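You operate a simulated robot arm through the tools that you are given. There is no shell and no other tool.

Carry out the task below with a simulated robot arm. There is one attempt and no reset: what you move stays moved.

TASK
Bring the tank's mix to between 4 and 5 % through the mixer.
Fine: pump switch on HAND; mixer 6 % or more if weak, 3 % or less if strong; red handle open before the water runs and left open; teal handle shut, level under MAX.

Only the result counts: the job must be done as asked and must still hold three seconds after the hand-in. Knocking over, shifting, dropping, spilling or breaking anything else fails it.

THE ROBOT
A 6-joint arm with a two-finger parallel gripper, fixed in place. Base frame: the origin is at the foot of the arm, x ahead of it, y to its left, z up. Readings come in m, rad, newtons and seconds.
With the tool pointing down near the work surface it reaches from about 0.1 to 0.6 m from the base axis. Its first joint turns from -1.152 to 1.152 rad. Payload 2.7 kg.
The tool frame sits at the grasp point between the pads (the TCP): z along the fingers, y along the line on which they close. The tips reach 0.023 m beyond it. Largest opening 0.094 m; finger width 0.038, thickness 0.01; the body of the gripper, 0.054 by 0.096 m, starts 0.039 m behind the TCP.
Orientation is that of the tool frame in the base frame, as a unit quaternion [x, y, z, w]. With the fingers straight down and closing along the base's y, the tool's x points along the base's -x, its y along +y and its z along -z.

THE INTERFACE
- The arm moves only by the tool apply_moves. Its argument "motion" is a list of rows, each an object of numbers (a shift or turn left out is 0, a gripper value left out holds the last): "x", "y", "z": the shift along the base's x, y, z in units of 100 mm (1.0 is 100 mm); "ax", "ay", "az": the turn, a rotation vector about the base's x, y, z in units of 60 degrees (1.0 is 60 degrees); "fingers": the finger opening in m, from 0 to 0.094. In form: [{"x": .., "y": .., "z": .., "ax": .., "ay": .., "az": .., "fingers": ..}, ...]. A call has 1 to 20 rows; each row is the pose to reach, as a shift and turn from the pose commanded when the call began. A call with a number of a shift or a turn outside -1 to 1 is refused whole. A row lasts 0.2 s, in which the tool goes at most 0.05 m and 0.15 rad; a call with a longer step from one row to the next is refused whole, and so is a gripper value outside its range. Where a pose cannot be reached the arm comes as near as it can. A force on the tool above 70 N (or 10 N above the force at the start of the call, whichever is more), or a blocked arm, ends the call early, and 0.2 s more pass. The fingers move at their own pace (about 0.045 m/s each) and stop on an object; they squeeze with about 38 N. The grip force told is the motor's: it shows also when the fingers shut on nothing. Time passes only in rows, and 0.2 s behind the last, so rows that repeat a pose let the fingers close. The reply holds the time, the measured pose of the TCP, the force on the tool along the base axes, the opening and the grip force, in the units named above and with some noise, with the torque about the TCP (base axes, N m) and any sound that the robot's microphone picked up.
- Cameras (640 x 400 px; columns grow to the right, rows downward): "scene" is fixed at [0.0725, -0.4297, 1.4133]; the picture's right is [0.80, -0.60, 0.00], its down [-0.29, -0.39, -0.87] and it looks along [0.52, 0.70, -0.49] (base axes); focal length 248 px, centre (320, 200). "wrist" rides on the gripper at [0.086, 0.016, -0.075] in the tool frame; the picture's right is [-0.18, 0.98, 0.00], its down [-0.58, -0.11, -0.81] and it looks along [-0.79, -0.15, 0.59] (tool axes); focal length 243 px, centre (320, 200). There is no depth. A picture from a camera that has moved, and an enlarged one, comes with that camera's place and axes in the base frame and with its lens.
- get_image(camera): a new picture of that camera. The clock stands still meanwhile.
- zoom(camera, box): a new picture of the part [left, top, right, bottom] of that camera's present view, enlarged. The clock stands still meanwhile.
- close_job(): hands the job in; it is judged then, once.

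Nothing tells you positions but the pictures and the camera data. Unless the task says otherwise, let go and move clear before handing in.

The tools are called after "Call:" by a JSON object that holds its "method" and its "body". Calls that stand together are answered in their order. apply_moves: Moves the arm, as the interface text tells. Its arguments: {"type":"object","properties":{"motion":{"type":"array","items":{"type":"object","properties":{"x":{"type":"number"},"y":{"type":"number"},"z":{"type":"number"},"ax":{"type":"number"},"ay":{"type":"number"},"az":{"type":"number"},"fingers":{"type":"number"}}}}},"required":["motion"]} The other tools are called the same way: get_image (camera) takes a picture; zoom (camera, box) takes an enlarged picture of a part of a camera's view; close_job () hands the job in.

At the start:

```text
time: 0.0
position: [0.3305, 0.0233, 1.2618]
orientation: [0.0, 1.0, -0.001, 0.0]
wrist_force: [-0.1, -0.7, -0.2]
ft_torque: [-0.01, -0.02, -0.05]
opening: 0.0936
finger_force: 0.0
```

scene: 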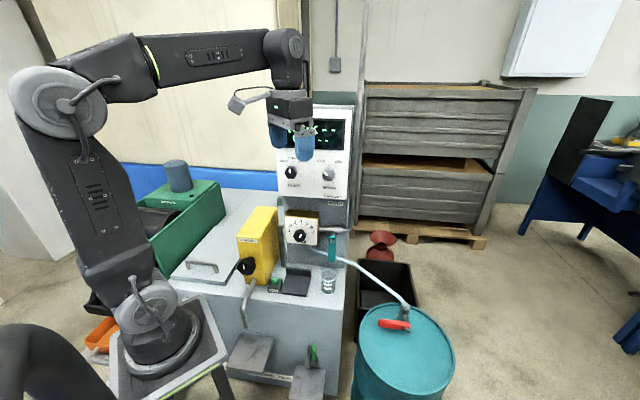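
wrist: 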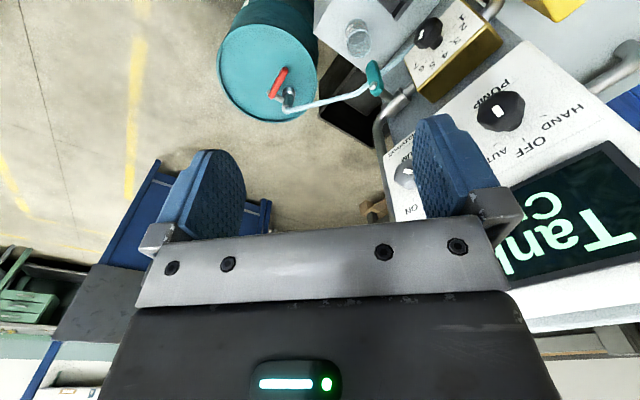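

I see a machine with a display panel, knobs, a yellow mixer with a dial, a drum with a red-handled valve, and a teal handle on a hose. I'll zoom in on these before moving anything.

Call:
{"method": "zoom", "body": {"camera": "scene", "box": [260, 90, 380, 210]}}

Call:
{"method": "zoom", "body": {"camera": "scene", "box": [220, 190, 380, 310]}}

Call:
{"method": "zoom", "body": {"camera": "scene", "box": [320, 220, 480, 340]}}

Call:
{"method": "zoom", "body": {"camera": "wrist", "box": [200, 0, 420, 140]}}

Call:
{"method": "zoom", "body": {"camera": "wrist", "box": [380, 0, 640, 220]}}

```text
3.33 times, centred on (320, 150) of scene
camera zoom: at [0.0725, -0.4297, 1.4133], right [0.8, -0.6, 0.0], down [-0.29, -0.39, -0.87], along [0.52, 0.7, -0.49], focal length 827 px, centre (320, 367)
```

zoom: 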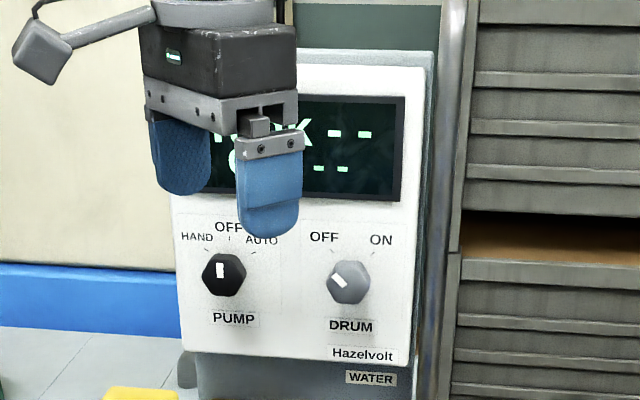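

```text
3.33 times, centred on (300, 250) of scene
camera zoom: at [0.0725, -0.4297, 1.4133], right [0.8, -0.6, 0.0], down [-0.29, -0.39, -0.87], along [0.52, 0.7, -0.49], focal length 827 px, centre (387, 33)
```

zoom: 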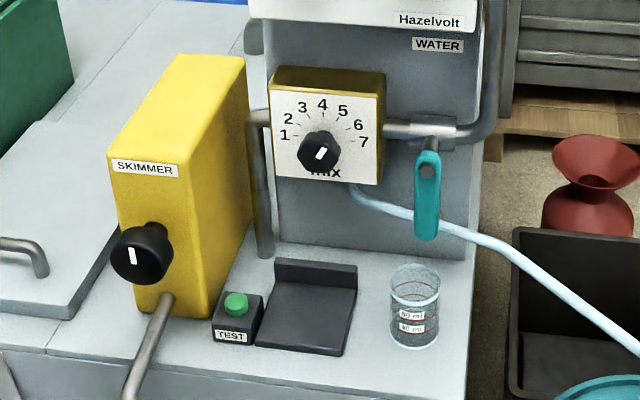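

```text
3.33 times, centred on (400, 280) of scene
camera zoom: at [0.0725, -0.4297, 1.4133], right [0.8, -0.6, 0.0], down [-0.29, -0.39, -0.87], along [0.52, 0.7, -0.49], focal length 827 px, centre (53, -67)
```

zoom: 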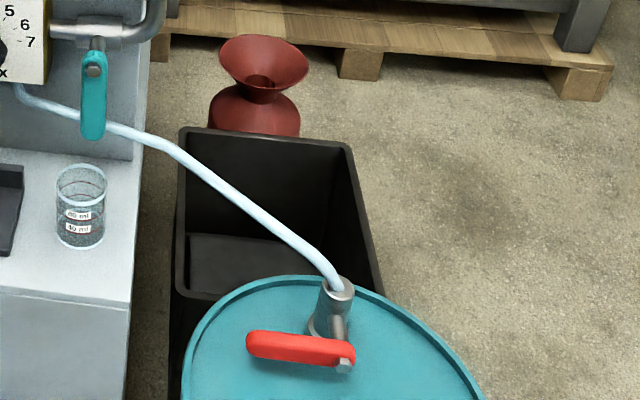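

```text
2.86 times, centred on (310, 70) of wrist
camera zoom: at [0.2449, 0.0394, 1.3363], right [0.18, 0.98, 0.0], down [0.58, -0.11, 0.81], along [0.79, -0.15, -0.59], focal length 693 px, centre (349, 571)
```

zoom: 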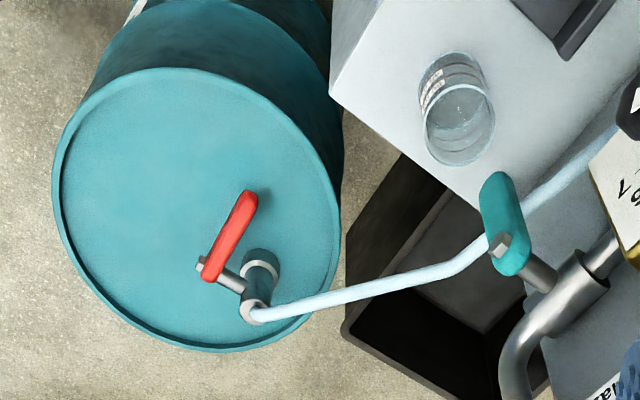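

```text
1.82 times, centred on (510, 110) of wrist
camera zoom: at [0.2449, 0.0394, 1.3363], right [0.18, 0.98, 0.0], down [0.58, -0.11, 0.81], along [0.79, -0.15, -0.59], focal length 441 px, centre (-26, 364)
```

zoom: 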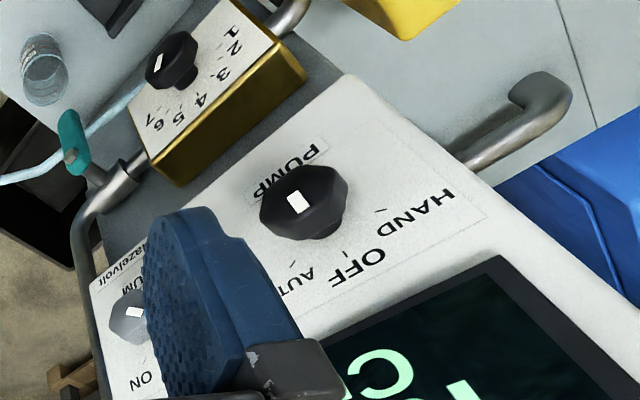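

The gripper is blocking the display. I make out a pump switch near (0.43, 0.20, 1.11), a mixer dial below it and a teal water valve. The rest of the scene needs a closer look before I move the arm.

Call:
{"method": "zoom", "body": {"camera": "scene", "box": [200, 280, 360, 400]}}

Call:
{"method": "zoom", "body": {"camera": "scene", "box": [80, 150, 260, 285]}}

Call:
{"method": "zoom", "body": {"camera": "scene", "box": [40, 250, 220, 400]}}

Call:
{"method": "zoom", "body": {"camera": "scene", "box": [320, 280, 480, 400]}}

Call:
{"method": "zoom", "body": {"camera": "scene", "box": [270, 190, 350, 250]}}

```text
3.33 times, centred on (280, 340) of scene
camera zoom: at [0.0725, -0.4297, 1.4133], right [0.8, -0.6, 0.0], down [-0.29, -0.39, -0.87], along [0.52, 0.7, -0.49], focal length 827 px, centre (453, -267)
```

zoom: 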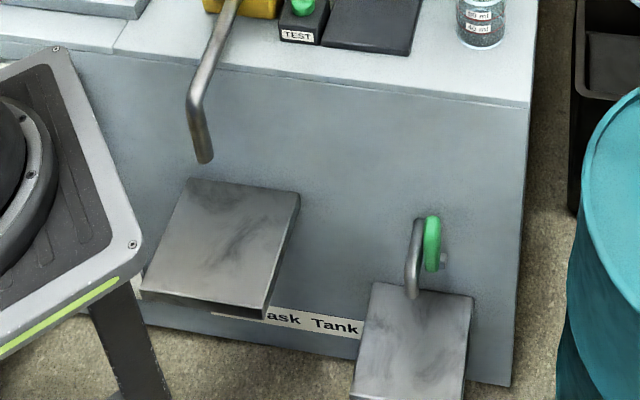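

```text
2.96 times, centred on (170, 218) of scene
camera zoom: at [0.0725, -0.4297, 1.4133], right [0.8, -0.6, 0.0], down [-0.29, -0.39, -0.87], along [0.52, 0.7, -0.49], focal length 735 px, centre (764, 148)
```

zoom: 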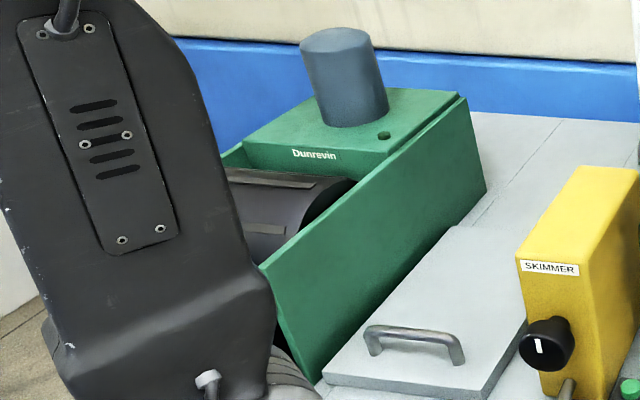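

```text
2.67 times, centred on (130, 325) of scene
camera zoom: at [0.0725, -0.4297, 1.4133], right [0.8, -0.6, 0.0], down [-0.29, -0.39, -0.87], along [0.52, 0.7, -0.49], focal length 661 px, centre (827, -133)
```

zoom: 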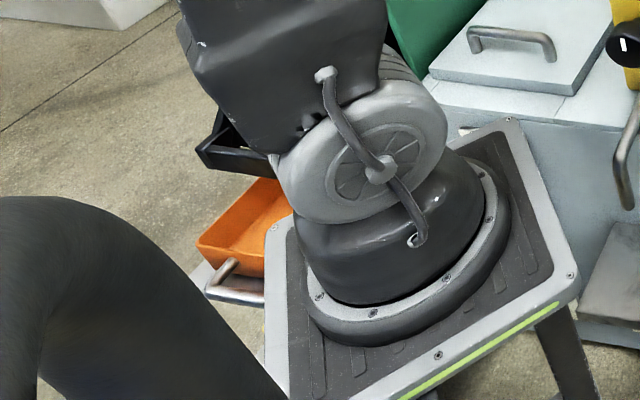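

```text
3.33 times, centred on (400, 340) of scene
camera zoom: at [0.0725, -0.4297, 1.4133], right [0.8, -0.6, 0.0], down [-0.29, -0.39, -0.87], along [0.52, 0.7, -0.49], focal length 827 px, centre (53, -267)
```

zoom: 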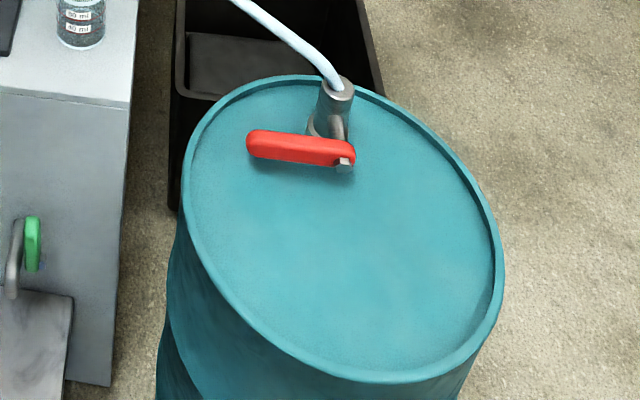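

```text
6.67 times, centred on (310, 220) of scene
camera zoom: at [0.0725, -0.4297, 1.4133], right [0.8, -0.6, 0.0], down [-0.29, -0.39, -0.87], along [0.52, 0.7, -0.49], focal length 1653 px, centre (387, 67)
```

zoom: 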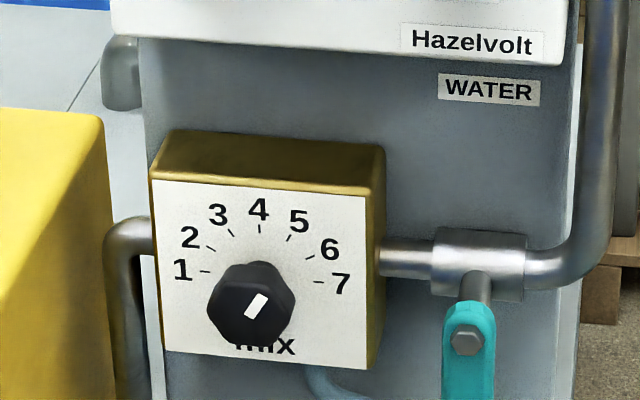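

The display is still hidden behind the gripper. A front tap with a green handle, its shelf, the TEST button and the pad look like a sampling setup. I'll move the arm aside so I can read the display.

Call:
{"method": "apply_moves", "body": {"motion": [{"x": -0.3, "y": 0.2}, {"x": -0.6, "y": 0.4}, {"x": -0.9, "y": 0.6}, {"x": -1.0, "y": 0.7}]}}

Call:
{"method": "zoom", "body": {"camera": "scene", "box": [260, 90, 380, 210]}}

Call:
{"method": "get_image", "body": {"camera": "scene"}}

Call:
{"method": "get_image", "body": {"camera": "wrist"}}

```text
time: 1.0
position: [0.2329, 0.0927, 1.2626]
orientation: [0.002, 1.0, 0.0, 0.0]
wrist_force: [0.1, 0.6, -0.2]
ft_torque: [0.02, 0.01, -0.01]
opening: 0.0942
finger_force: 0.2
```

```text
3.33 times, centred on (320, 150) of scene
camera zoom: at [0.0725, -0.4298, 1.4133], right [0.8, -0.6, 0.0], down [-0.29, -0.39, -0.87], along [0.52, 0.7, -0.49], focal length 827 px, centre (320, 367)
```

zoom: 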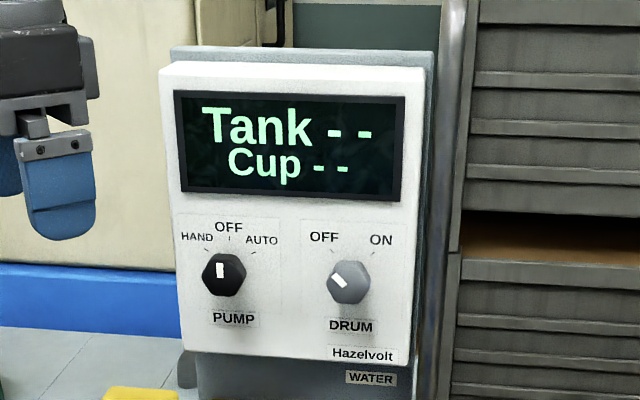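

```text
taken
```

scene: 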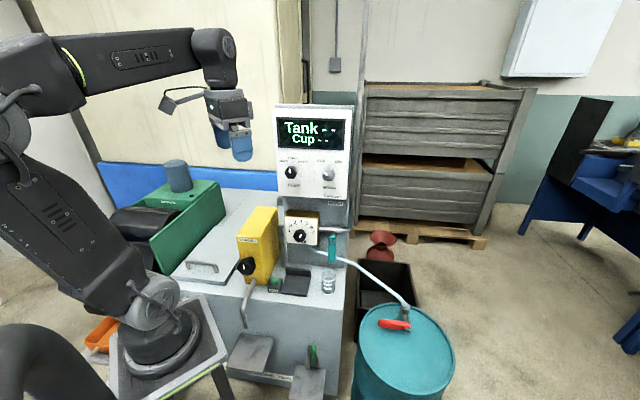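

```text
taken
camera wrist: at [0.1453, 0.1086, 1.3366], right [0.18, 0.98, 0.0], down [0.58, -0.11, 0.81], along [0.79, -0.15, -0.59], focal length 243 px, centre (320, 200)
```

wrist: 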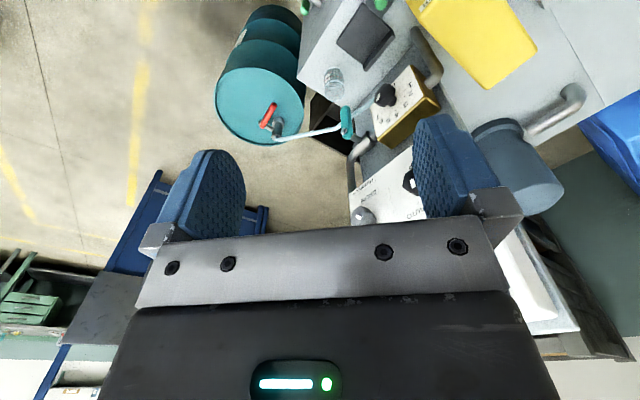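

The display reads "Tank --" and "Cup --". The pump switch points to OFF and sits at about (0.428, 0.200, 1.107) on a panel whose inward normal is about (0.785, 0.62, 0). I'll yaw the tool toward the panel and then pitch it level so it can grip the knob.

Call:
{"method": "apply_moves", "body": {"motion": [{"x": 0.19, "y": 0.06, "z": -0.1, "az": 0.13}, {"x": 0.38, "y": 0.12, "z": -0.2, "az": 0.26}, {"x": 0.57, "y": 0.18, "z": -0.3, "az": 0.39}, {"x": 0.76, "y": 0.24, "z": -0.4, "az": 0.52}, {"x": 0.95, "y": 0.3, "z": -0.5, "az": 0.638}]}}

Call:
{"method": "get_image", "body": {"camera": "wrist"}}

Call:
{"method": "get_image", "body": {"camera": "scene"}}

```text
time: 2.2
position: [0.3271, 0.125, 1.213]
orientation: [-0.329, 0.944, 0.0, 0.0]
wrist_force: [-0.2, -0.5, -0.1]
ft_torque: [0.0, -0.01, 0.01]
opening: 0.0939
finger_force: 0.0
```

```text
taken
camera wrist: at [0.2508, 0.0827, 1.2869], right [-0.47, 0.88, 0.0], down [0.52, 0.28, 0.81], along [0.71, 0.38, -0.59], focal length 243 px, centre (320, 200)
```

wrist: 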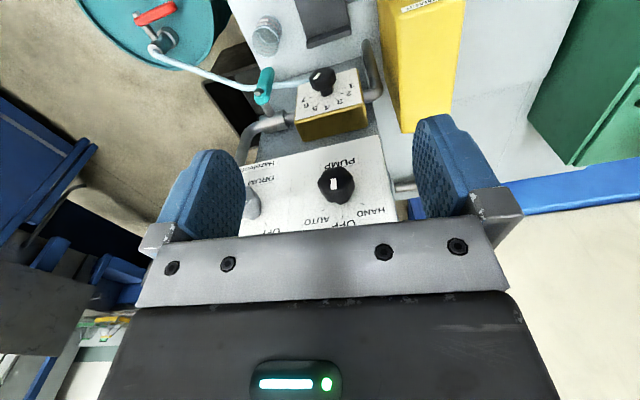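

```text
taken
```

scene: 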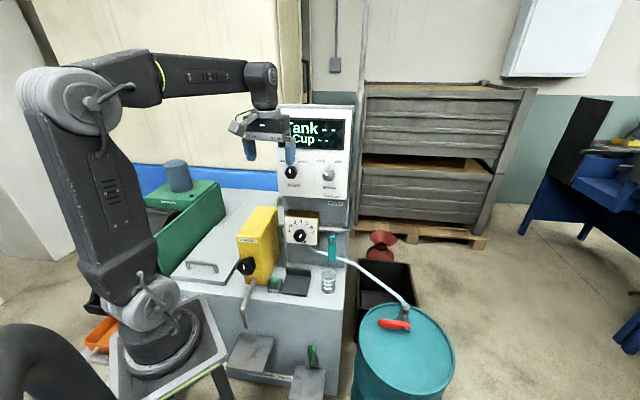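

The yaw worked and the panel is square to the gripper. I'll zoom the wrist camera onto the mixer dial and pump knob to read their pointers before pitching.

Call:
{"method": "zoom", "body": {"camera": "wrist", "box": [220, 40, 420, 240]}}

Call:
{"method": "zoom", "body": {"camera": "wrist", "box": [120, 0, 280, 100]}}

Call:
{"method": "zoom", "body": {"camera": "wrist", "box": [240, 0, 400, 140]}}

```text
2.00 times, centred on (320, 140) of wrist
camera zoom: at [0.2508, 0.0827, 1.2869], right [-0.47, 0.88, 0.0], down [0.52, 0.28, 0.81], along [0.71, 0.38, -0.59], focal length 485 px, centre (320, 320)
```

zoom: 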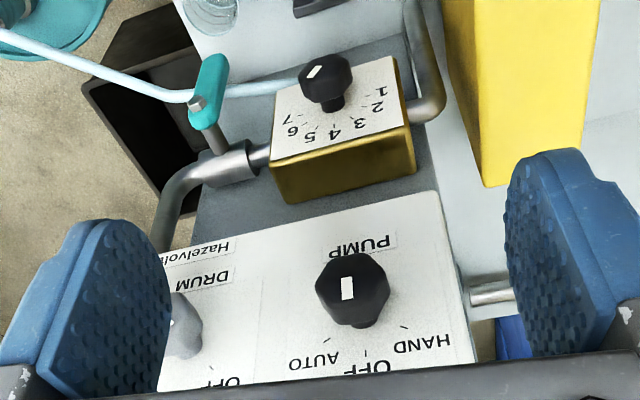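

```text
4.00 times, centred on (200, 50) of wrist
camera zoom: at [0.2508, 0.0827, 1.2869], right [-0.47, 0.88, 0.0], down [0.52, 0.28, 0.81], along [0.71, 0.38, -0.59], focal length 970 px, centre (800, 800)
```

zoom: 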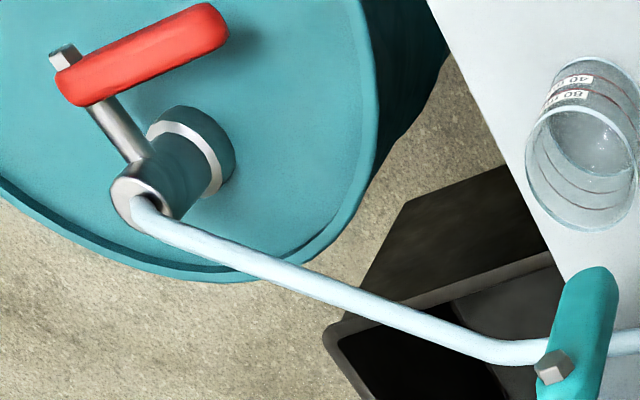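

```text
2.86 times, centred on (320, 70) of wrist
camera zoom: at [0.2508, 0.0827, 1.2869], right [-0.47, 0.88, 0.0], down [0.52, 0.28, 0.81], along [0.71, 0.38, -0.59], focal length 693 px, centre (320, 571)
```

zoom: 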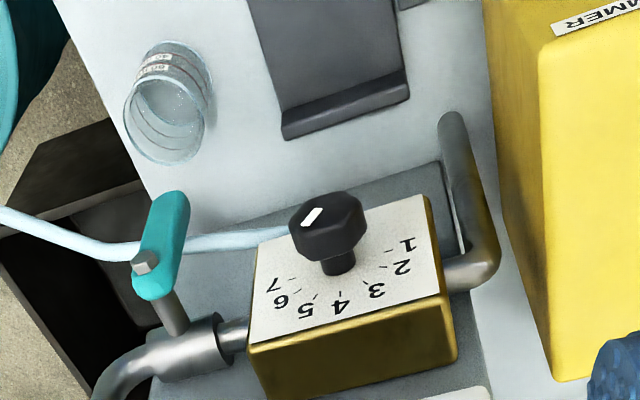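

The pump knob stands on a post about on the gripper's line, and the mixer pointer looks to be near 5. Now I'll pitch the tool toward horizontal and lower it to knob height.

Call:
{"method": "apply_moves", "body": {"motion": [{"ax": 0.0868, "ay": -0.1099, "z": -0.06}, {"ax": 0.1736, "ay": -0.2198, "z": -0.12}, {"ax": 0.2604, "ay": -0.3297, "z": -0.18}, {"ax": 0.3472, "ay": -0.4396, "z": -0.24}, {"ax": 0.434, "ay": -0.5495, "z": -0.3}, {"ax": 0.5208, "ay": -0.6594, "z": -0.36}, {"ax": 0.6076, "ay": -0.7693, "z": -0.42}, {"ax": 0.6944, "ay": -0.8792, "z": -0.5}]}}

Call:
{"method": "get_image", "body": {"camera": "scene"}}

Call:
{"method": "get_image", "body": {"camera": "wrist"}}

```text
time: 4.0
position: [0.3265, 0.1236, 1.1631]
orientation: [-0.273, 0.787, 0.182, 0.523]
wrist_force: [0.4, 0.5, -0.5]
ft_torque: [0.02, 0.04, 0.0]
opening: 0.0941
finger_force: 0.1
```

```text
taken
```

scene: 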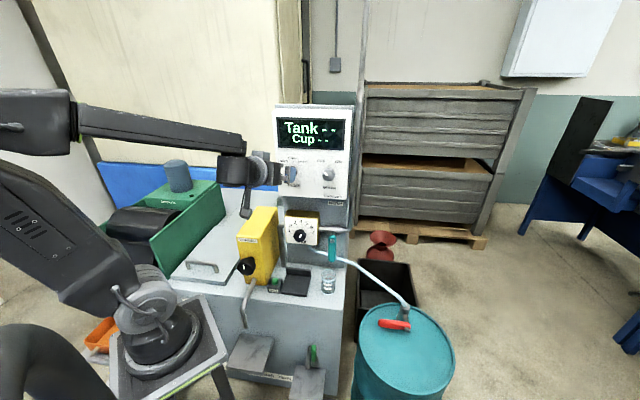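

```text
taken
camera wrist: at [0.2366, 0.0724, 1.1123], right [-0.55, 0.82, 0.17], down [-0.34, -0.41, 0.85], along [0.76, 0.41, 0.5], focal length 243 px, centre (320, 200)
```

wrist: 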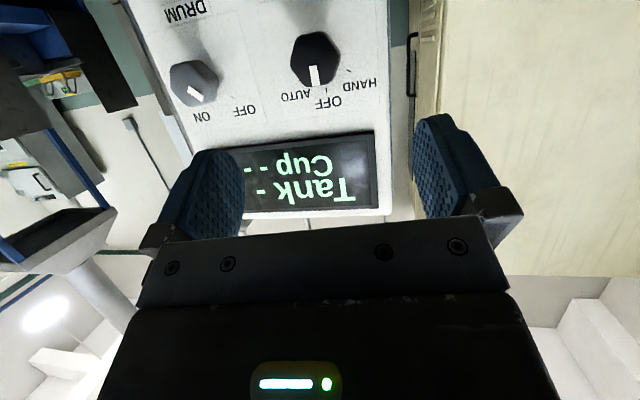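

The pump knob is straight ahead and the wrist camera can read the display. I'll finish the pitch and come down to about z = 1.11.

Call:
{"method": "apply_moves", "body": {"motion": [{"ax": 0.0785, "ay": -0.0994, "z": -0.17}, {"ax": 0.157, "ay": -0.1988, "z": -0.34}, {"ax": 0.2356, "ay": -0.2983, "z": -0.52}, {"ax": 0.2356, "ay": -0.2983, "z": -0.52}]}}

Call:
{"method": "get_image", "body": {"camera": "scene"}}

Call:
{"method": "get_image", "body": {"camera": "wrist"}}

Call:
{"method": "zoom", "body": {"camera": "scene", "box": [240, 130, 360, 210]}}

```text
time: 5.0
position: [0.3303, 0.122, 1.1119]
orientation: [-0.232, 0.668, 0.232, 0.668]
wrist_force: [-0.4, 0.6, 0.6]
ft_torque: [-0.02, 0.01, -0.03]
opening: 0.0939
finger_force: 0.1
out of reach, approached as far as the arm can: row 3, 4
```

```text
taken
```

scene: 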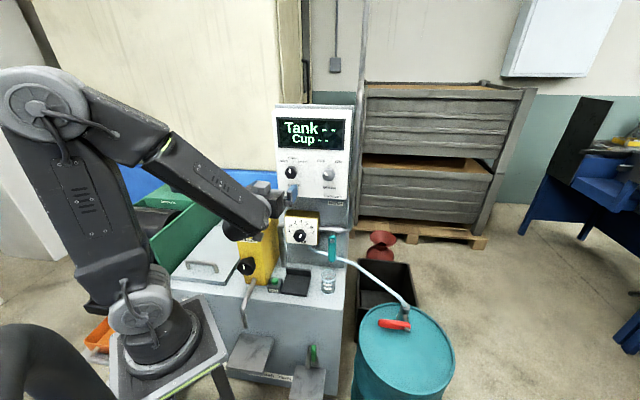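

```text
taken
camera wrist: at [0.2611, 0.0884, 1.0251], right [-0.61, 0.77, 0.19], down [-0.57, -0.59, 0.58], along [0.56, 0.25, 0.79], focal length 243 px, centre (320, 200)
```

wrist: 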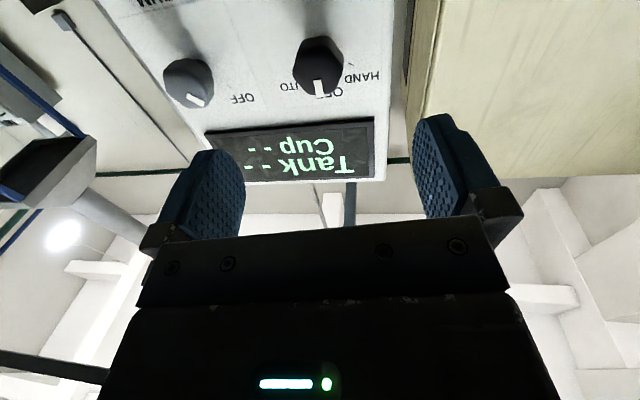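

```text
5.00 times, centred on (300, 170) of scene
camera zoom: at [0.0725, -0.4298, 1.4133], right [0.8, -0.6, 0.0], down [-0.29, -0.39, -0.87], along [0.52, 0.7, -0.49], focal length 1240 px, centre (420, 350)
```

zoom: 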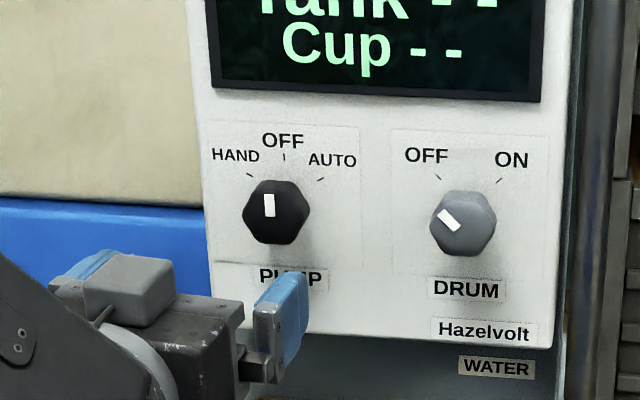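

The knob has its flats top and bottom, so rolling the gripper 30° lets it close on flats. I put the knob front at depth about 0.457 along the normal, the panel at about 0.494 and its centre height near 1.112. I'll roll and advance to just short of it.

Call:
{"method": "apply_moves", "body": {"motion": [{"x": 0.18, "y": 0.126, "z": 0.01, "ax": 0.098, "ay": 0.0775}, {"x": 0.36, "y": 0.253, "z": 0.02, "ax": 0.196, "ay": 0.155}, {"x": 0.54, "y": 0.38, "z": 0.02, "ax": 0.294, "ay": 0.2325}, {"x": 0.72, "y": 0.506, "z": 0.02, "ax": 0.3925, "ay": 0.31}, {"x": 0.72, "y": 0.506, "z": 0.02, "ax": 0.3925, "ay": 0.31}]}}

Call:
{"method": "zoom", "body": {"camera": "scene", "box": [240, 130, 360, 210]}}

Call:
{"method": "get_image", "body": {"camera": "wrist"}}

```text
time: 6.2
position: [0.4018, 0.1747, 1.1135]
orientation: [-0.049, 0.705, 0.397, 0.585]
wrist_force: [-0.3, -0.2, -0.2]
ft_torque: [0.0, 0.03, 0.02]
opening: 0.0939
finger_force: 0.1
```

```text
5.00 times, centred on (300, 170) of scene
camera zoom: at [0.0725, -0.4297, 1.4133], right [0.8, -0.6, 0.0], down [-0.29, -0.39, -0.87], along [0.52, 0.7, -0.49], focal length 1240 px, centre (420, 350)
```

zoom: 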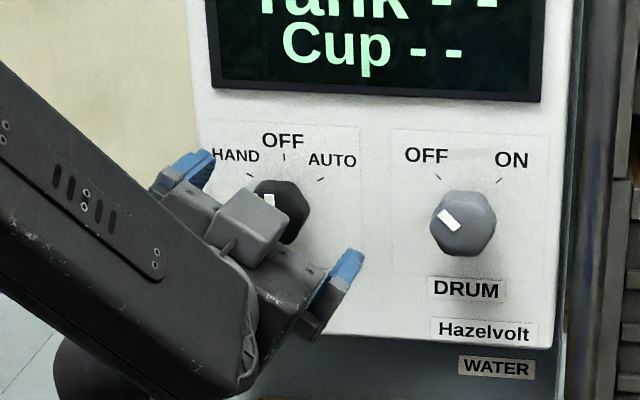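

```text
taken
camera wrist: at [0.3091, 0.1728, 1.0472], right [-0.47, 0.59, 0.65], down [-0.39, -0.8, 0.45], along [0.79, -0.05, 0.61], focal length 243 px, centre (320, 200)
```

wrist: 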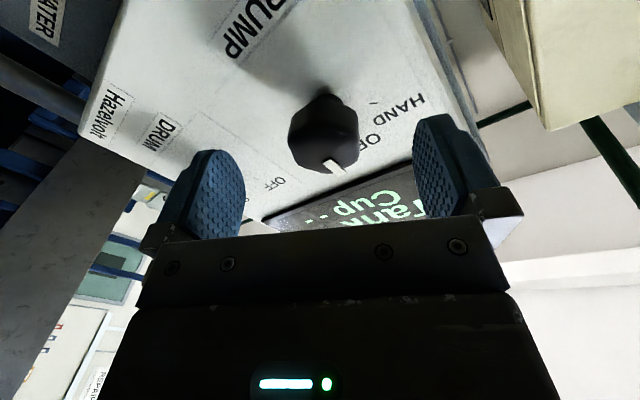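

The fingers straddle the knob and line up with it. I'll move forward about 38 mm and close.

Call:
{"method": "apply_moves", "body": {"motion": [{"x": 0.1, "y": 0.079, "z": -0.01}, {"x": 0.2, "y": 0.158, "z": -0.01}, {"x": 0.3, "y": 0.236, "z": -0.01}, {"x": 0.3, "y": 0.236, "z": -0.01, "fingers": 0.02}, {"x": 0.3, "y": 0.236, "z": -0.01, "fingers": 0.02}, {"x": 0.3, "y": 0.236, "z": -0.01, "fingers": 0.02}, {"x": 0.3, "y": 0.236, "z": -0.01, "fingers": 0.02}, {"x": 0.3, "y": 0.236, "z": -0.01, "fingers": 0.02}]}}

Call:
{"method": "get_image", "body": {"camera": "wrist"}}

```text
time: 7.0
position: [0.4229, 0.1956, 1.1152]
orientation: [-0.056, 0.7, 0.404, 0.586]
wrist_force: [-43.8, -18.5, 18.6]
ft_torque: [1.26, -0.14, 2.77]
opening: 0.0839
finger_force: 10.4
stopped in row 4: the force on the tool passed its limit at 101 N (the readings are from after the stop); the commanded pose is now the measured one
```

```text
taken
camera wrist: at [0.3295, 0.193, 1.0469], right [-0.49, 0.58, 0.65], down [-0.39, -0.81, 0.44], along [0.78, -0.04, 0.62], focal length 243 px, centre (320, 200)
```

wrist: 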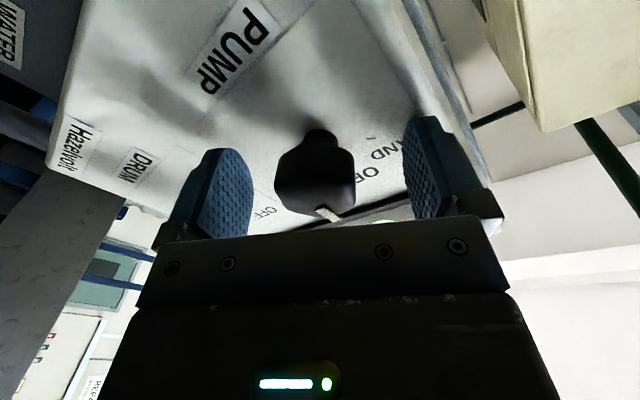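

The fingertips touched the panel at TCP depth 0.453, so the panel sits at about 0.476 and the knob front is already inside the fingers. I'll back off about 5 mm and then close.

Call:
{"method": "apply_moves", "body": {"motion": [{"x": -0.047, "y": -0.037, "z": -0.01, "fingers": 0.084}, {"x": -0.047, "y": -0.037, "z": -0.01, "fingers": 0.084}]}}

Call:
{"method": "zoom", "body": {"camera": "scene", "box": [240, 130, 360, 210]}}

```text
time: 7.6
position: [0.4222, 0.1907, 1.1108]
orientation: [-0.053, 0.705, 0.399, 0.584]
wrist_force: [0.4, 0.0, 0.5]
ft_torque: [0.02, 0.01, 0.02]
opening: 0.0839
finger_force: 0.0
```

```text
5.00 times, centred on (300, 170) of scene
camera zoom: at [0.0725, -0.4297, 1.4133], right [0.8, -0.6, 0.0], down [-0.29, -0.39, -0.87], along [0.52, 0.7, -0.49], focal length 1240 px, centre (420, 350)
```

zoom: 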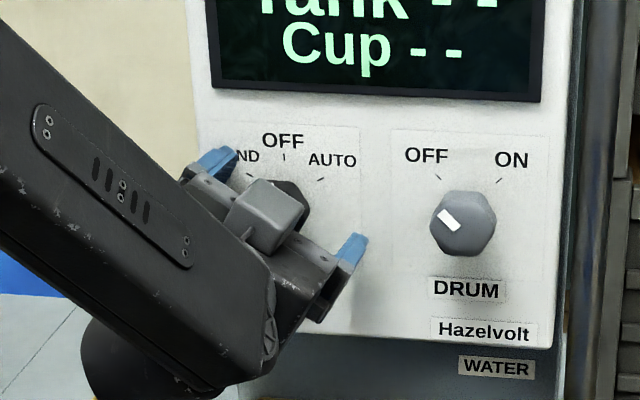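

There's no contact force now and the TCP depth is 0.450. Closing on the knob.

Call:
{"method": "apply_moves", "body": {"motion": [{"fingers": 0.03}, {"fingers": 0.03}, {"fingers": 0.03}, {"fingers": 0.03}, {"fingers": 0.03}]}}

Call:
{"method": "get_image", "body": {"camera": "wrist"}}

```text
time: 8.8
position: [0.4197, 0.1931, 1.1139]
orientation: [-0.057, 0.702, 0.401, 0.585]
wrist_force: [-15.8, 20.0, 15.6]
ft_torque: [-0.35, 0.17, 1.29]
opening: 0.0391
finger_force: 44.9
```

```text
taken
camera wrist: at [0.327, 0.1903, 1.0448], right [-0.48, 0.59, 0.65], down [-0.39, -0.81, 0.44], along [0.79, -0.04, 0.62], focal length 243 px, centre (320, 200)
```

wrist: 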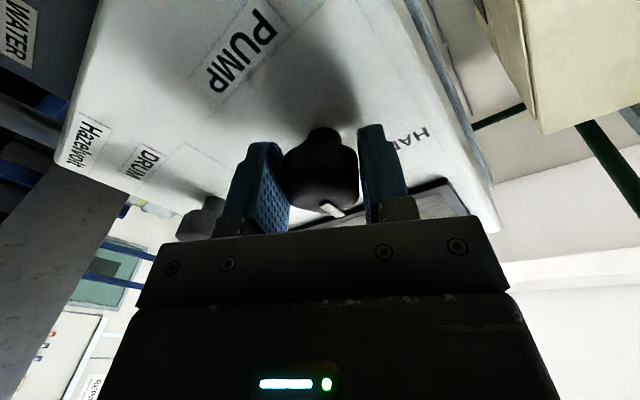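

The knob is gripped with an opening of 39 mm. I'll take off the side load and roll about 50° counter-clockwise, as seen from the front, to HAND.

Call:
{"method": "apply_moves", "body": {"motion": [{"x": -0.02, "y": 0.02, "z": 0.03}, {"x": -0.02, "y": 0.02, "z": 0.03, "ax": -0.1, "ay": -0.079}, {"x": -0.02, "y": 0.02, "z": 0.03, "ax": -0.2, "ay": -0.158}, {"x": -0.02, "y": 0.02, "z": 0.03, "ax": -0.3, "ay": -0.237}, {"x": -0.02, "y": 0.02, "z": 0.03, "ax": -0.4, "ay": -0.316}, {"x": -0.02, "y": 0.02, "z": 0.03, "ax": -0.5, "ay": -0.395}, {"x": -0.02, "y": 0.02, "z": 0.03, "ax": -0.6, "ay": -0.474}, {"x": -0.02, "y": 0.02, "z": 0.03, "ax": -0.654, "ay": -0.517}]}}

Call:
{"method": "get_image", "body": {"camera": "wrist"}}

Call:
{"method": "zoom", "body": {"camera": "scene", "box": [240, 90, 360, 210]}}

```text
time: 10.6
position: [0.4199, 0.1875, 1.1261]
orientation: [-0.355, 0.617, 0.122, 0.692]
wrist_force: [-31.9, 32.0, -16.2]
ft_torque: [-0.33, 1.01, 0.58]
opening: 0.0513
finger_force: 24.2
out of reach, approached as far as the arm can: row 8
```

```text
taken
camera wrist: at [0.3717, 0.128, 1.04], right [-0.64, 0.76, -0.16], down [-0.67, -0.44, 0.6], along [0.38, 0.49, 0.79], focal length 243 px, centre (320, 200)
```

wrist: 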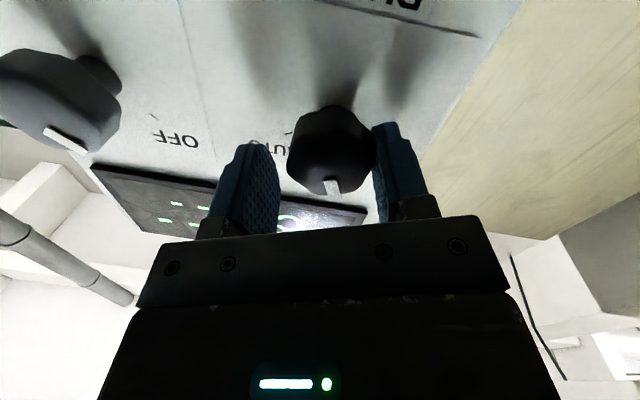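

```text
3.33 times, centred on (300, 150) of scene
camera zoom: at [0.0718, -0.4285, 1.4138], right [0.8, -0.59, 0.0], down [-0.29, -0.39, -0.87], along [0.52, 0.7, -0.49], focal length 827 px, centre (387, 367)
```

zoom: 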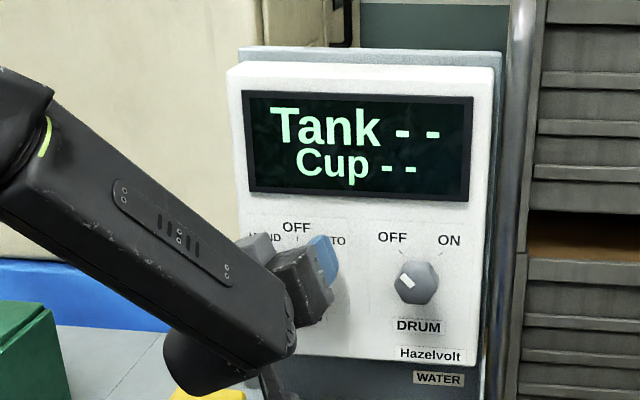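

The gripper slipped off-centre and the knob doesn't seem to have turned. I'll open the fingers and look at where things settled.

Call:
{"method": "apply_moves", "body": {"motion": [{"fingers": 0.085}, {"fingers": 0.085}, {"fingers": 0.085}]}}

Call:
{"method": "get_image", "body": {"camera": "wrist"}}

Call:
{"method": "zoom", "body": {"camera": "scene", "box": [240, 130, 360, 210]}}

```text
time: 11.4
position: [0.4271, 0.1829, 1.1308]
orientation: [-0.347, 0.618, 0.118, 0.696]
wrist_force: [-0.2, -0.2, 0.0]
ft_torque: [0.0, 0.01, -0.04]
opening: 0.085
finger_force: 0.2
```

```text
taken
camera wrist: at [0.3768, 0.1244, 1.0429], right [-0.62, 0.77, -0.16], down [-0.68, -0.43, 0.59], along [0.38, 0.47, 0.79], focal length 243 px, centre (320, 200)
```

wrist: 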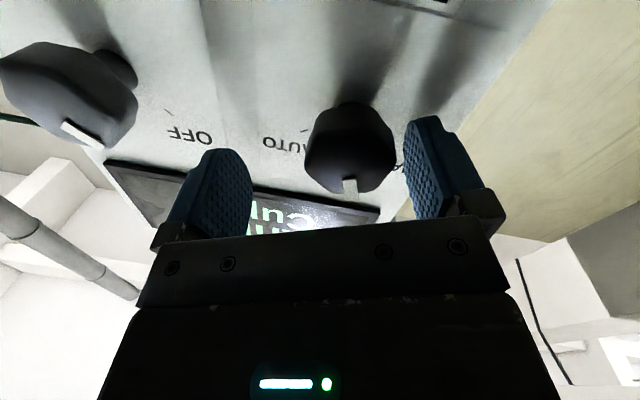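

```text
5.00 times, centred on (300, 170) of scene
camera zoom: at [0.0725, -0.4298, 1.4133], right [0.8, -0.6, 0.0], down [-0.29, -0.39, -0.87], along [0.52, 0.7, -0.49], focal length 1240 px, centre (420, 350)
```

zoom: 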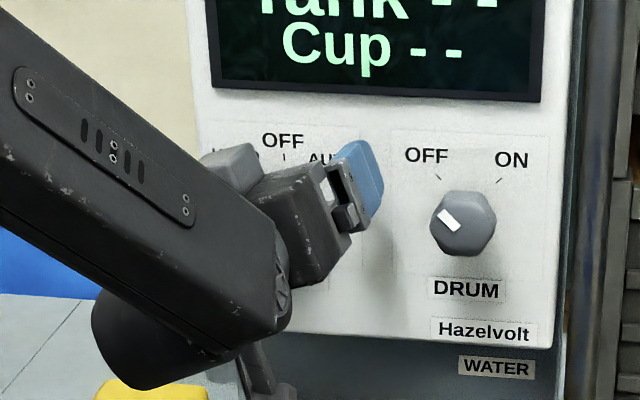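

The knob is still near OFF, because that final roll angle was at the edge of the arm's reach and pulled the tool off-axis. I'll back straight out and roll the other way so the turn ends at an angle the arm can reach.

Call:
{"method": "apply_moves", "body": {"motion": [{"x": -0.2, "y": -0.155}, {"x": -0.4, "y": -0.31}, {"x": -0.4, "y": -0.31, "ax": 0.1, "ay": 0.079}, {"x": -0.4, "y": -0.31, "ax": 0.2, "ay": 0.158}, {"x": -0.4, "y": -0.31, "ax": 0.3, "ay": 0.237}, {"x": -0.4, "y": -0.31, "ax": 0.4, "ay": 0.316}, {"x": -0.4, "y": -0.31, "ax": 0.5, "ay": 0.395}, {"x": -0.4, "y": -0.31, "ax": 0.6, "ay": 0.474}, {"x": -0.4, "y": -0.31, "ax": 0.7, "ay": 0.553}]}}

Call:
{"method": "get_image", "body": {"camera": "wrist"}}

Call:
{"method": "zoom", "body": {"camera": "scene", "box": [240, 130, 360, 210]}}

```text
time: 13.4
position: [0.3854, 0.1512, 1.1293]
orientation: [-0.031, 0.705, 0.418, 0.572]
wrist_force: [-0.9, 0.8, 0.4]
ft_torque: [0.01, -0.04, -0.05]
opening: 0.0851
finger_force: 0.0
```

```text
taken
camera wrist: at [0.2889, 0.1527, 1.0661], right [-0.45, 0.56, 0.7], down [-0.37, -0.83, 0.42], along [0.81, -0.07, 0.58], focal length 243 px, centre (320, 200)
```

wrist: 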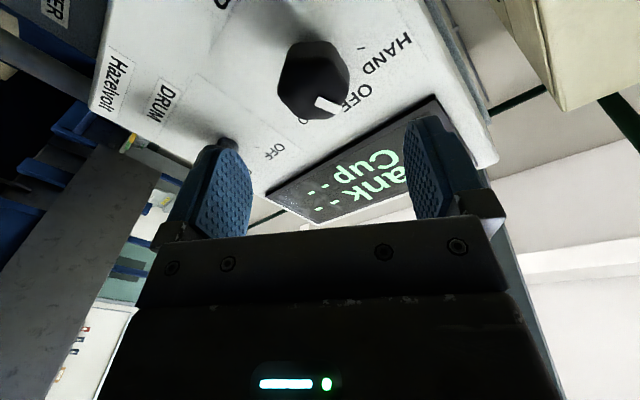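

```text
5.00 times, centred on (300, 170) of scene
camera zoom: at [0.0725, -0.4297, 1.4133], right [0.8, -0.6, 0.0], down [-0.29, -0.39, -0.87], along [0.52, 0.7, -0.49], focal length 1240 px, centre (420, 350)
```

zoom: 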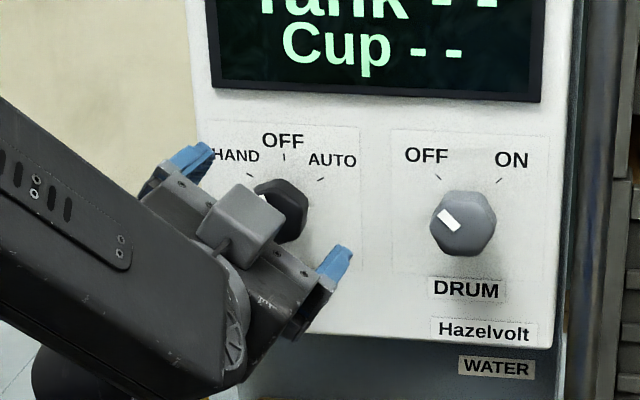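

The knob pointer is still roughly at OFF. I'll recentre on the knob axis (lateral about 0.108, z about 1.113) and roll to about 90°, with the fingers above and below the knob on its flats.

Call:
{"method": "apply_moves", "body": {"motion": [{"x": -0.01, "y": 0.02, "z": -0.03, "ax": 0.0922, "ay": 0.0729}, {"x": -0.02, "y": 0.04, "z": -0.06, "ax": 0.1844, "ay": 0.1458}, {"x": -0.03, "y": 0.06, "z": -0.09, "ax": 0.2766, "ay": 0.2187}, {"x": -0.04, "y": 0.08, "z": -0.12, "ax": 0.3688, "ay": 0.2916}, {"x": -0.052, "y": 0.1, "z": -0.15, "ax": 0.461, "ay": 0.3645}, {"x": -0.052, "y": 0.117, "z": -0.17, "ax": 0.5532, "ay": 0.4374}, {"x": -0.052, "y": 0.117, "z": -0.17, "ax": 0.6454, "ay": 0.5103}, {"x": -0.052, "y": 0.117, "z": -0.17, "ax": 0.738, "ay": 0.583}, {"x": -0.052, "y": 0.117, "z": -0.17, "ax": 0.738, "ay": 0.583}]}}

Call:
{"method": "get_image", "body": {"camera": "wrist"}}

Call:
{"method": "zoom", "body": {"camera": "scene", "box": [240, 130, 360, 210]}}

```text
time: 15.4
position: [0.3809, 0.1627, 1.1124]
orientation: [0.309, 0.634, 0.638, 0.309]
wrist_force: [0.3, 0.3, 0.1]
ft_torque: [0.0, 0.01, -0.01]
opening: 0.0849
finger_force: 0.0
```

```text
taken
camera wrist: at [0.2681, 0.1842, 1.128], right [0.11, -0.15, 0.98], down [-0.27, -0.96, -0.11], along [0.96, -0.25, -0.15], focal length 243 px, centre (320, 200)
```

wrist: 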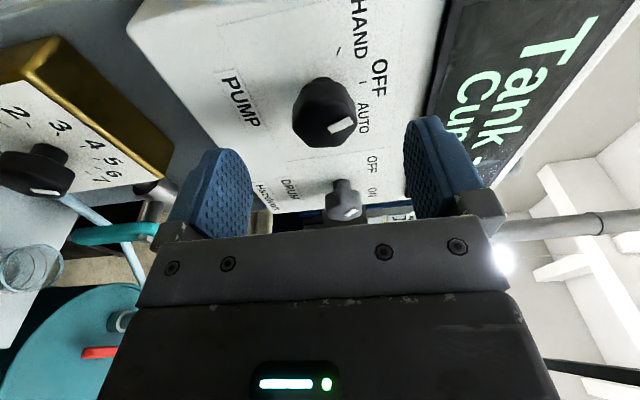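

```text
5.00 times, centred on (300, 170) of scene
camera zoom: at [0.0725, -0.4297, 1.4133], right [0.8, -0.6, 0.0], down [-0.29, -0.39, -0.87], along [0.52, 0.7, -0.49], focal length 1240 px, centre (420, 350)
```

zoom: 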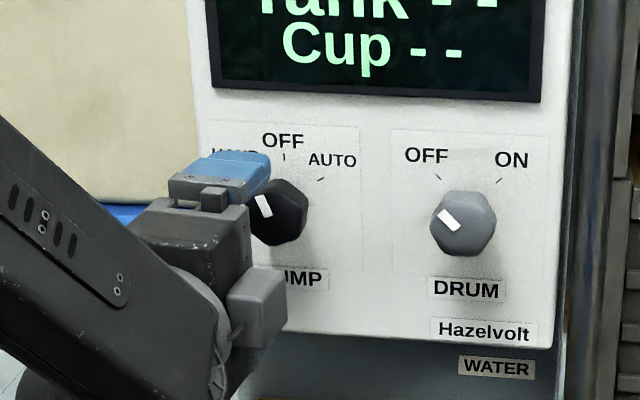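

The knob did turn about 24° toward HAND. Its flats now match a gripper roll of about 66°, so I'll roll to that angle, move in to TCP depth 0.448 and grip.

Call:
{"method": "apply_moves", "body": {"motion": [{"ax": -0.105, "ay": -0.083}, {"ax": -0.21, "ay": -0.166}, {"ax": -0.314, "ay": -0.248}, {"x": 0.13, "y": 0.1, "ax": -0.314, "ay": -0.248}, {"x": 0.26, "y": 0.2, "ax": -0.314, "ay": -0.248}, {"x": 0.375, "y": 0.297, "ax": -0.314, "ay": -0.248}, {"x": 0.375, "y": 0.297, "ax": -0.314, "ay": -0.248}]}}

Call:
{"method": "get_image", "body": {"camera": "wrist"}}

Call:
{"method": "zoom", "body": {"camera": "scene", "box": [240, 130, 360, 210]}}

```text
time: 17.0
position: [0.4187, 0.193, 1.1132]
orientation: [0.167, 0.685, 0.561, 0.434]
wrist_force: [-0.5, 0.1, 0.3]
ft_torque: [0.02, 0.04, 0.02]
opening: 0.0851
finger_force: 0.1
```

```text
taken
camera wrist: at [0.3079, 0.2136, 1.0913], right [-0.15, 0.18, 0.97], down [-0.27, -0.95, 0.13], along [0.95, -0.25, 0.19], focal length 243 px, centre (320, 200)
```

wrist: 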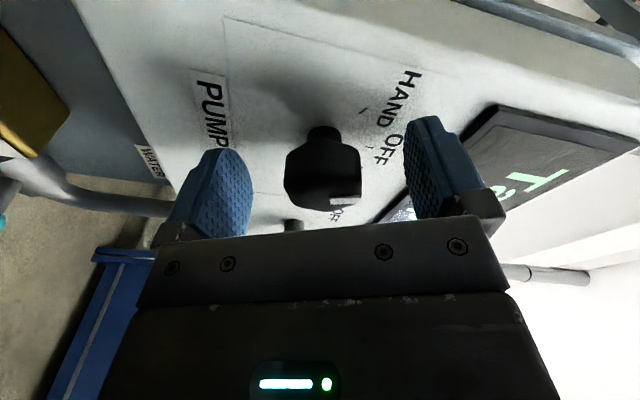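

```text
5.00 times, centred on (300, 170) of scene
camera zoom: at [0.0725, -0.4297, 1.4133], right [0.8, -0.6, 0.0], down [-0.29, -0.39, -0.87], along [0.52, 0.7, -0.49], focal length 1240 px, centre (420, 350)
```

zoom: 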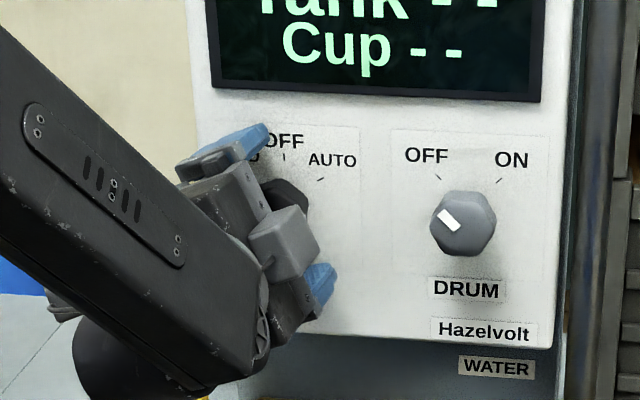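

The knob is centred between the pads with its flats parallel to them. Closing.

Call:
{"method": "apply_moves", "body": {"motion": [{"fingers": 0.03}, {"fingers": 0.03}, {"fingers": 0.03}, {"fingers": 0.03}, {"fingers": 0.03}]}}

```text
time: 18.2
position: [0.4182, 0.1944, 1.1136]
orientation: [0.167, 0.684, 0.562, 0.435]
wrist_force: [-4.3, 3.6, 7.4]
ft_torque: [0.61, -0.66, 0.65]
opening: 0.0382
finger_force: 45.5
```

The grip is solid at 38 mm with little side load. I'll rotate about 27° counter-clockwise toward HAND.

Call:
{"method": "apply_moves", "body": {"motion": [{"ax": -0.07, "ay": -0.0553}, {"ax": -0.14, "ay": -0.1106}, {"ax": -0.21, "ay": -0.166}, {"ax": -0.28, "ay": -0.221}, {"ax": -0.353, "ay": -0.279}, {"ax": -0.353, "ay": -0.279}]}}

Call:
{"method": "get_image", "body": {"camera": "wrist"}}

Call:
{"method": "zoom", "body": {"camera": "scene", "box": [240, 90, 360, 210]}}

```text
time: 19.6
position: [0.4191, 0.1929, 1.1127]
orientation: [0.003, 0.706, 0.443, 0.553]
wrist_force: [20.4, 11.9, 4.6]
ft_torque: [0.59, -0.59, 0.31]
opening: 0.0389
finger_force: 44.8
```

```text
taken
camera wrist: at [0.3189, 0.1981, 1.0548], right [-0.41, 0.51, 0.76], down [-0.35, -0.85, 0.38], along [0.84, -0.11, 0.53], focal length 243 px, centre (320, 200)
```

wrist: 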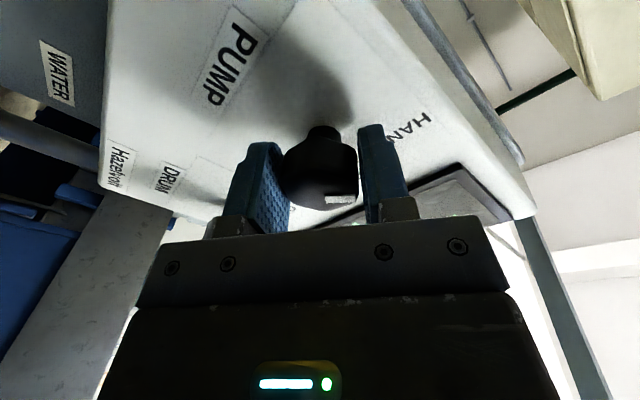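

```text
3.33 times, centred on (300, 150) of scene
camera zoom: at [0.0731, -0.4294, 1.4134], right [0.8, -0.6, 0.0], down [-0.29, -0.39, -0.87], along [0.52, 0.7, -0.49], focal length 827 px, centre (387, 367)
```

zoom: 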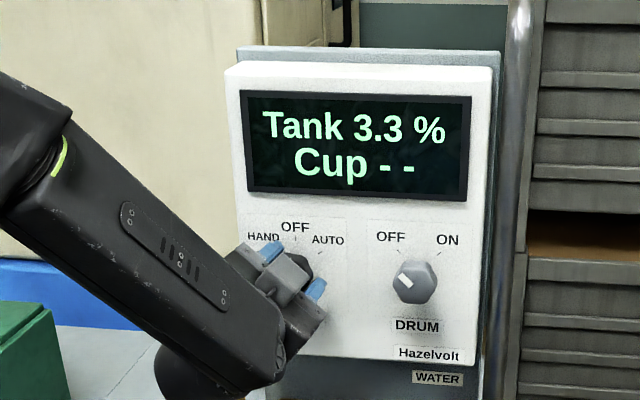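

The display now reads Tank 3.3 %, so the mix is weak and the mixer needs 6 % or more. I'll let go of the knob, back out and check the pointer is fully at HAND.

Call:
{"method": "apply_moves", "body": {"motion": [{"fingers": 0.085}, {"fingers": 0.085}, {"fingers": 0.085}, {"x": -0.2, "y": -0.155, "fingers": 0.085}, {"x": -0.4, "y": -0.31}, {"x": -0.55, "y": -0.43}]}}

Call:
{"method": "zoom", "body": {"camera": "scene", "box": [240, 90, 360, 210]}}

Call:
{"method": "get_image", "body": {"camera": "wrist"}}

```text
time: 21.0
position: [0.36, 0.151, 1.1112]
orientation: [0.003, 0.706, 0.444, 0.552]
wrist_force: [0.1, 0.5, -0.8]
ft_torque: [0.01, -0.03, 0.05]
opening: 0.0852
finger_force: 0.2
```

```text
3.33 times, centred on (300, 150) of scene
camera zoom: at [0.0725, -0.4297, 1.4133], right [0.8, -0.6, 0.0], down [-0.29, -0.39, -0.87], along [0.52, 0.7, -0.49], focal length 827 px, centre (387, 367)
```

zoom: 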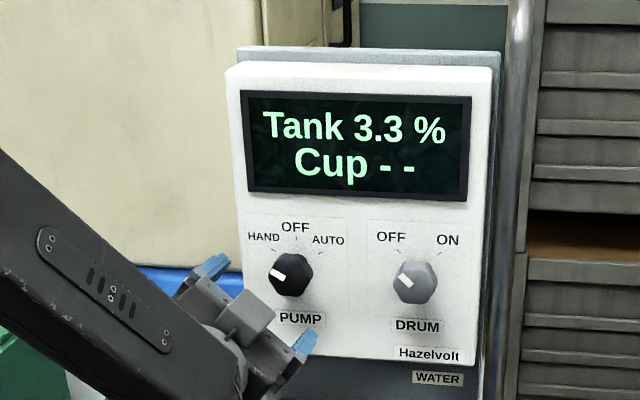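

```text
taken
camera wrist: at [0.2615, 0.1558, 1.0529], right [-0.41, 0.5, 0.76], down [-0.35, -0.86, 0.38], along [0.84, -0.11, 0.52], focal length 243 px, centre (320, 200)
```

wrist: 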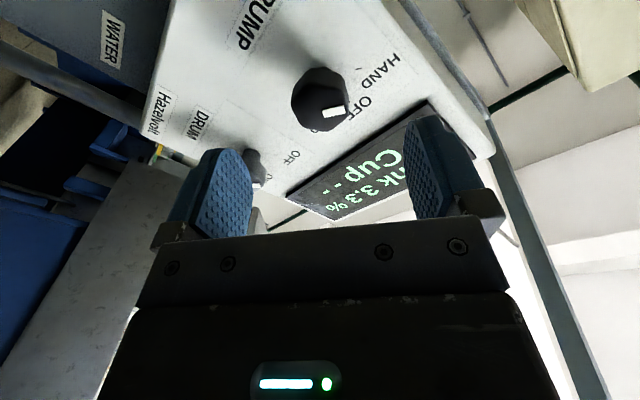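

The pump switch is on HAND. The mixer dial comes next, which I estimate at depth 0.46, lateral 0.123, z = 0.855. I'll descend in steps while watching the clearance to the yellow skimmer.

Call:
{"method": "apply_moves", "body": {"motion": [{"x": 0.02, "y": -0.02, "z": -0.3}, {"x": 0.04, "y": -0.05, "z": -0.6}, {"x": 0.08, "y": -0.1, "z": -0.9}, {"x": 0.1, "y": -0.12, "z": -1.0}]}}

Call:
{"method": "get_image", "body": {"camera": "wrist"}}

Call:
{"method": "get_image", "body": {"camera": "scene"}}

```text
time: 22.0
position: [0.3711, 0.1381, 1.0113]
orientation: [0.003, 0.706, 0.444, 0.552]
wrist_force: [-0.2, 0.0, -0.3]
ft_torque: [0.02, -0.01, 0.03]
opening: 0.0848
finger_force: 0.0
```

```text
taken
camera wrist: at [0.2715, 0.1435, 0.9533], right [-0.41, 0.51, 0.76], down [-0.35, -0.86, 0.38], along [0.84, -0.11, 0.52], focal length 243 px, centre (320, 200)
```

wrist: 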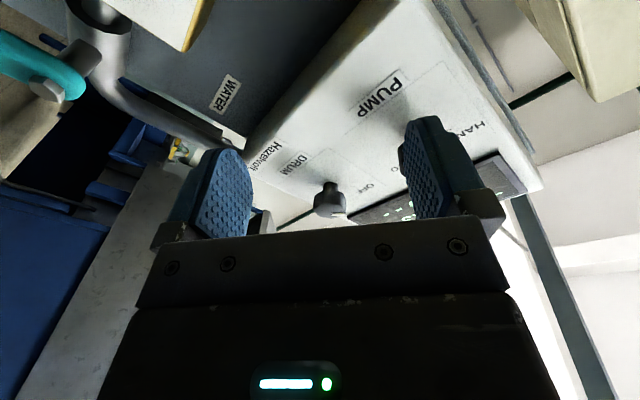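

```text
taken
```

scene: 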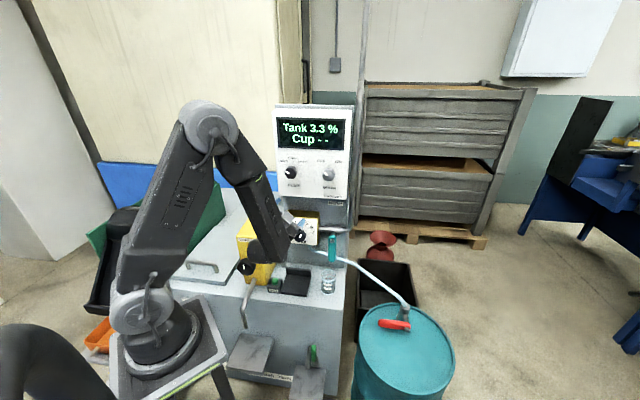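

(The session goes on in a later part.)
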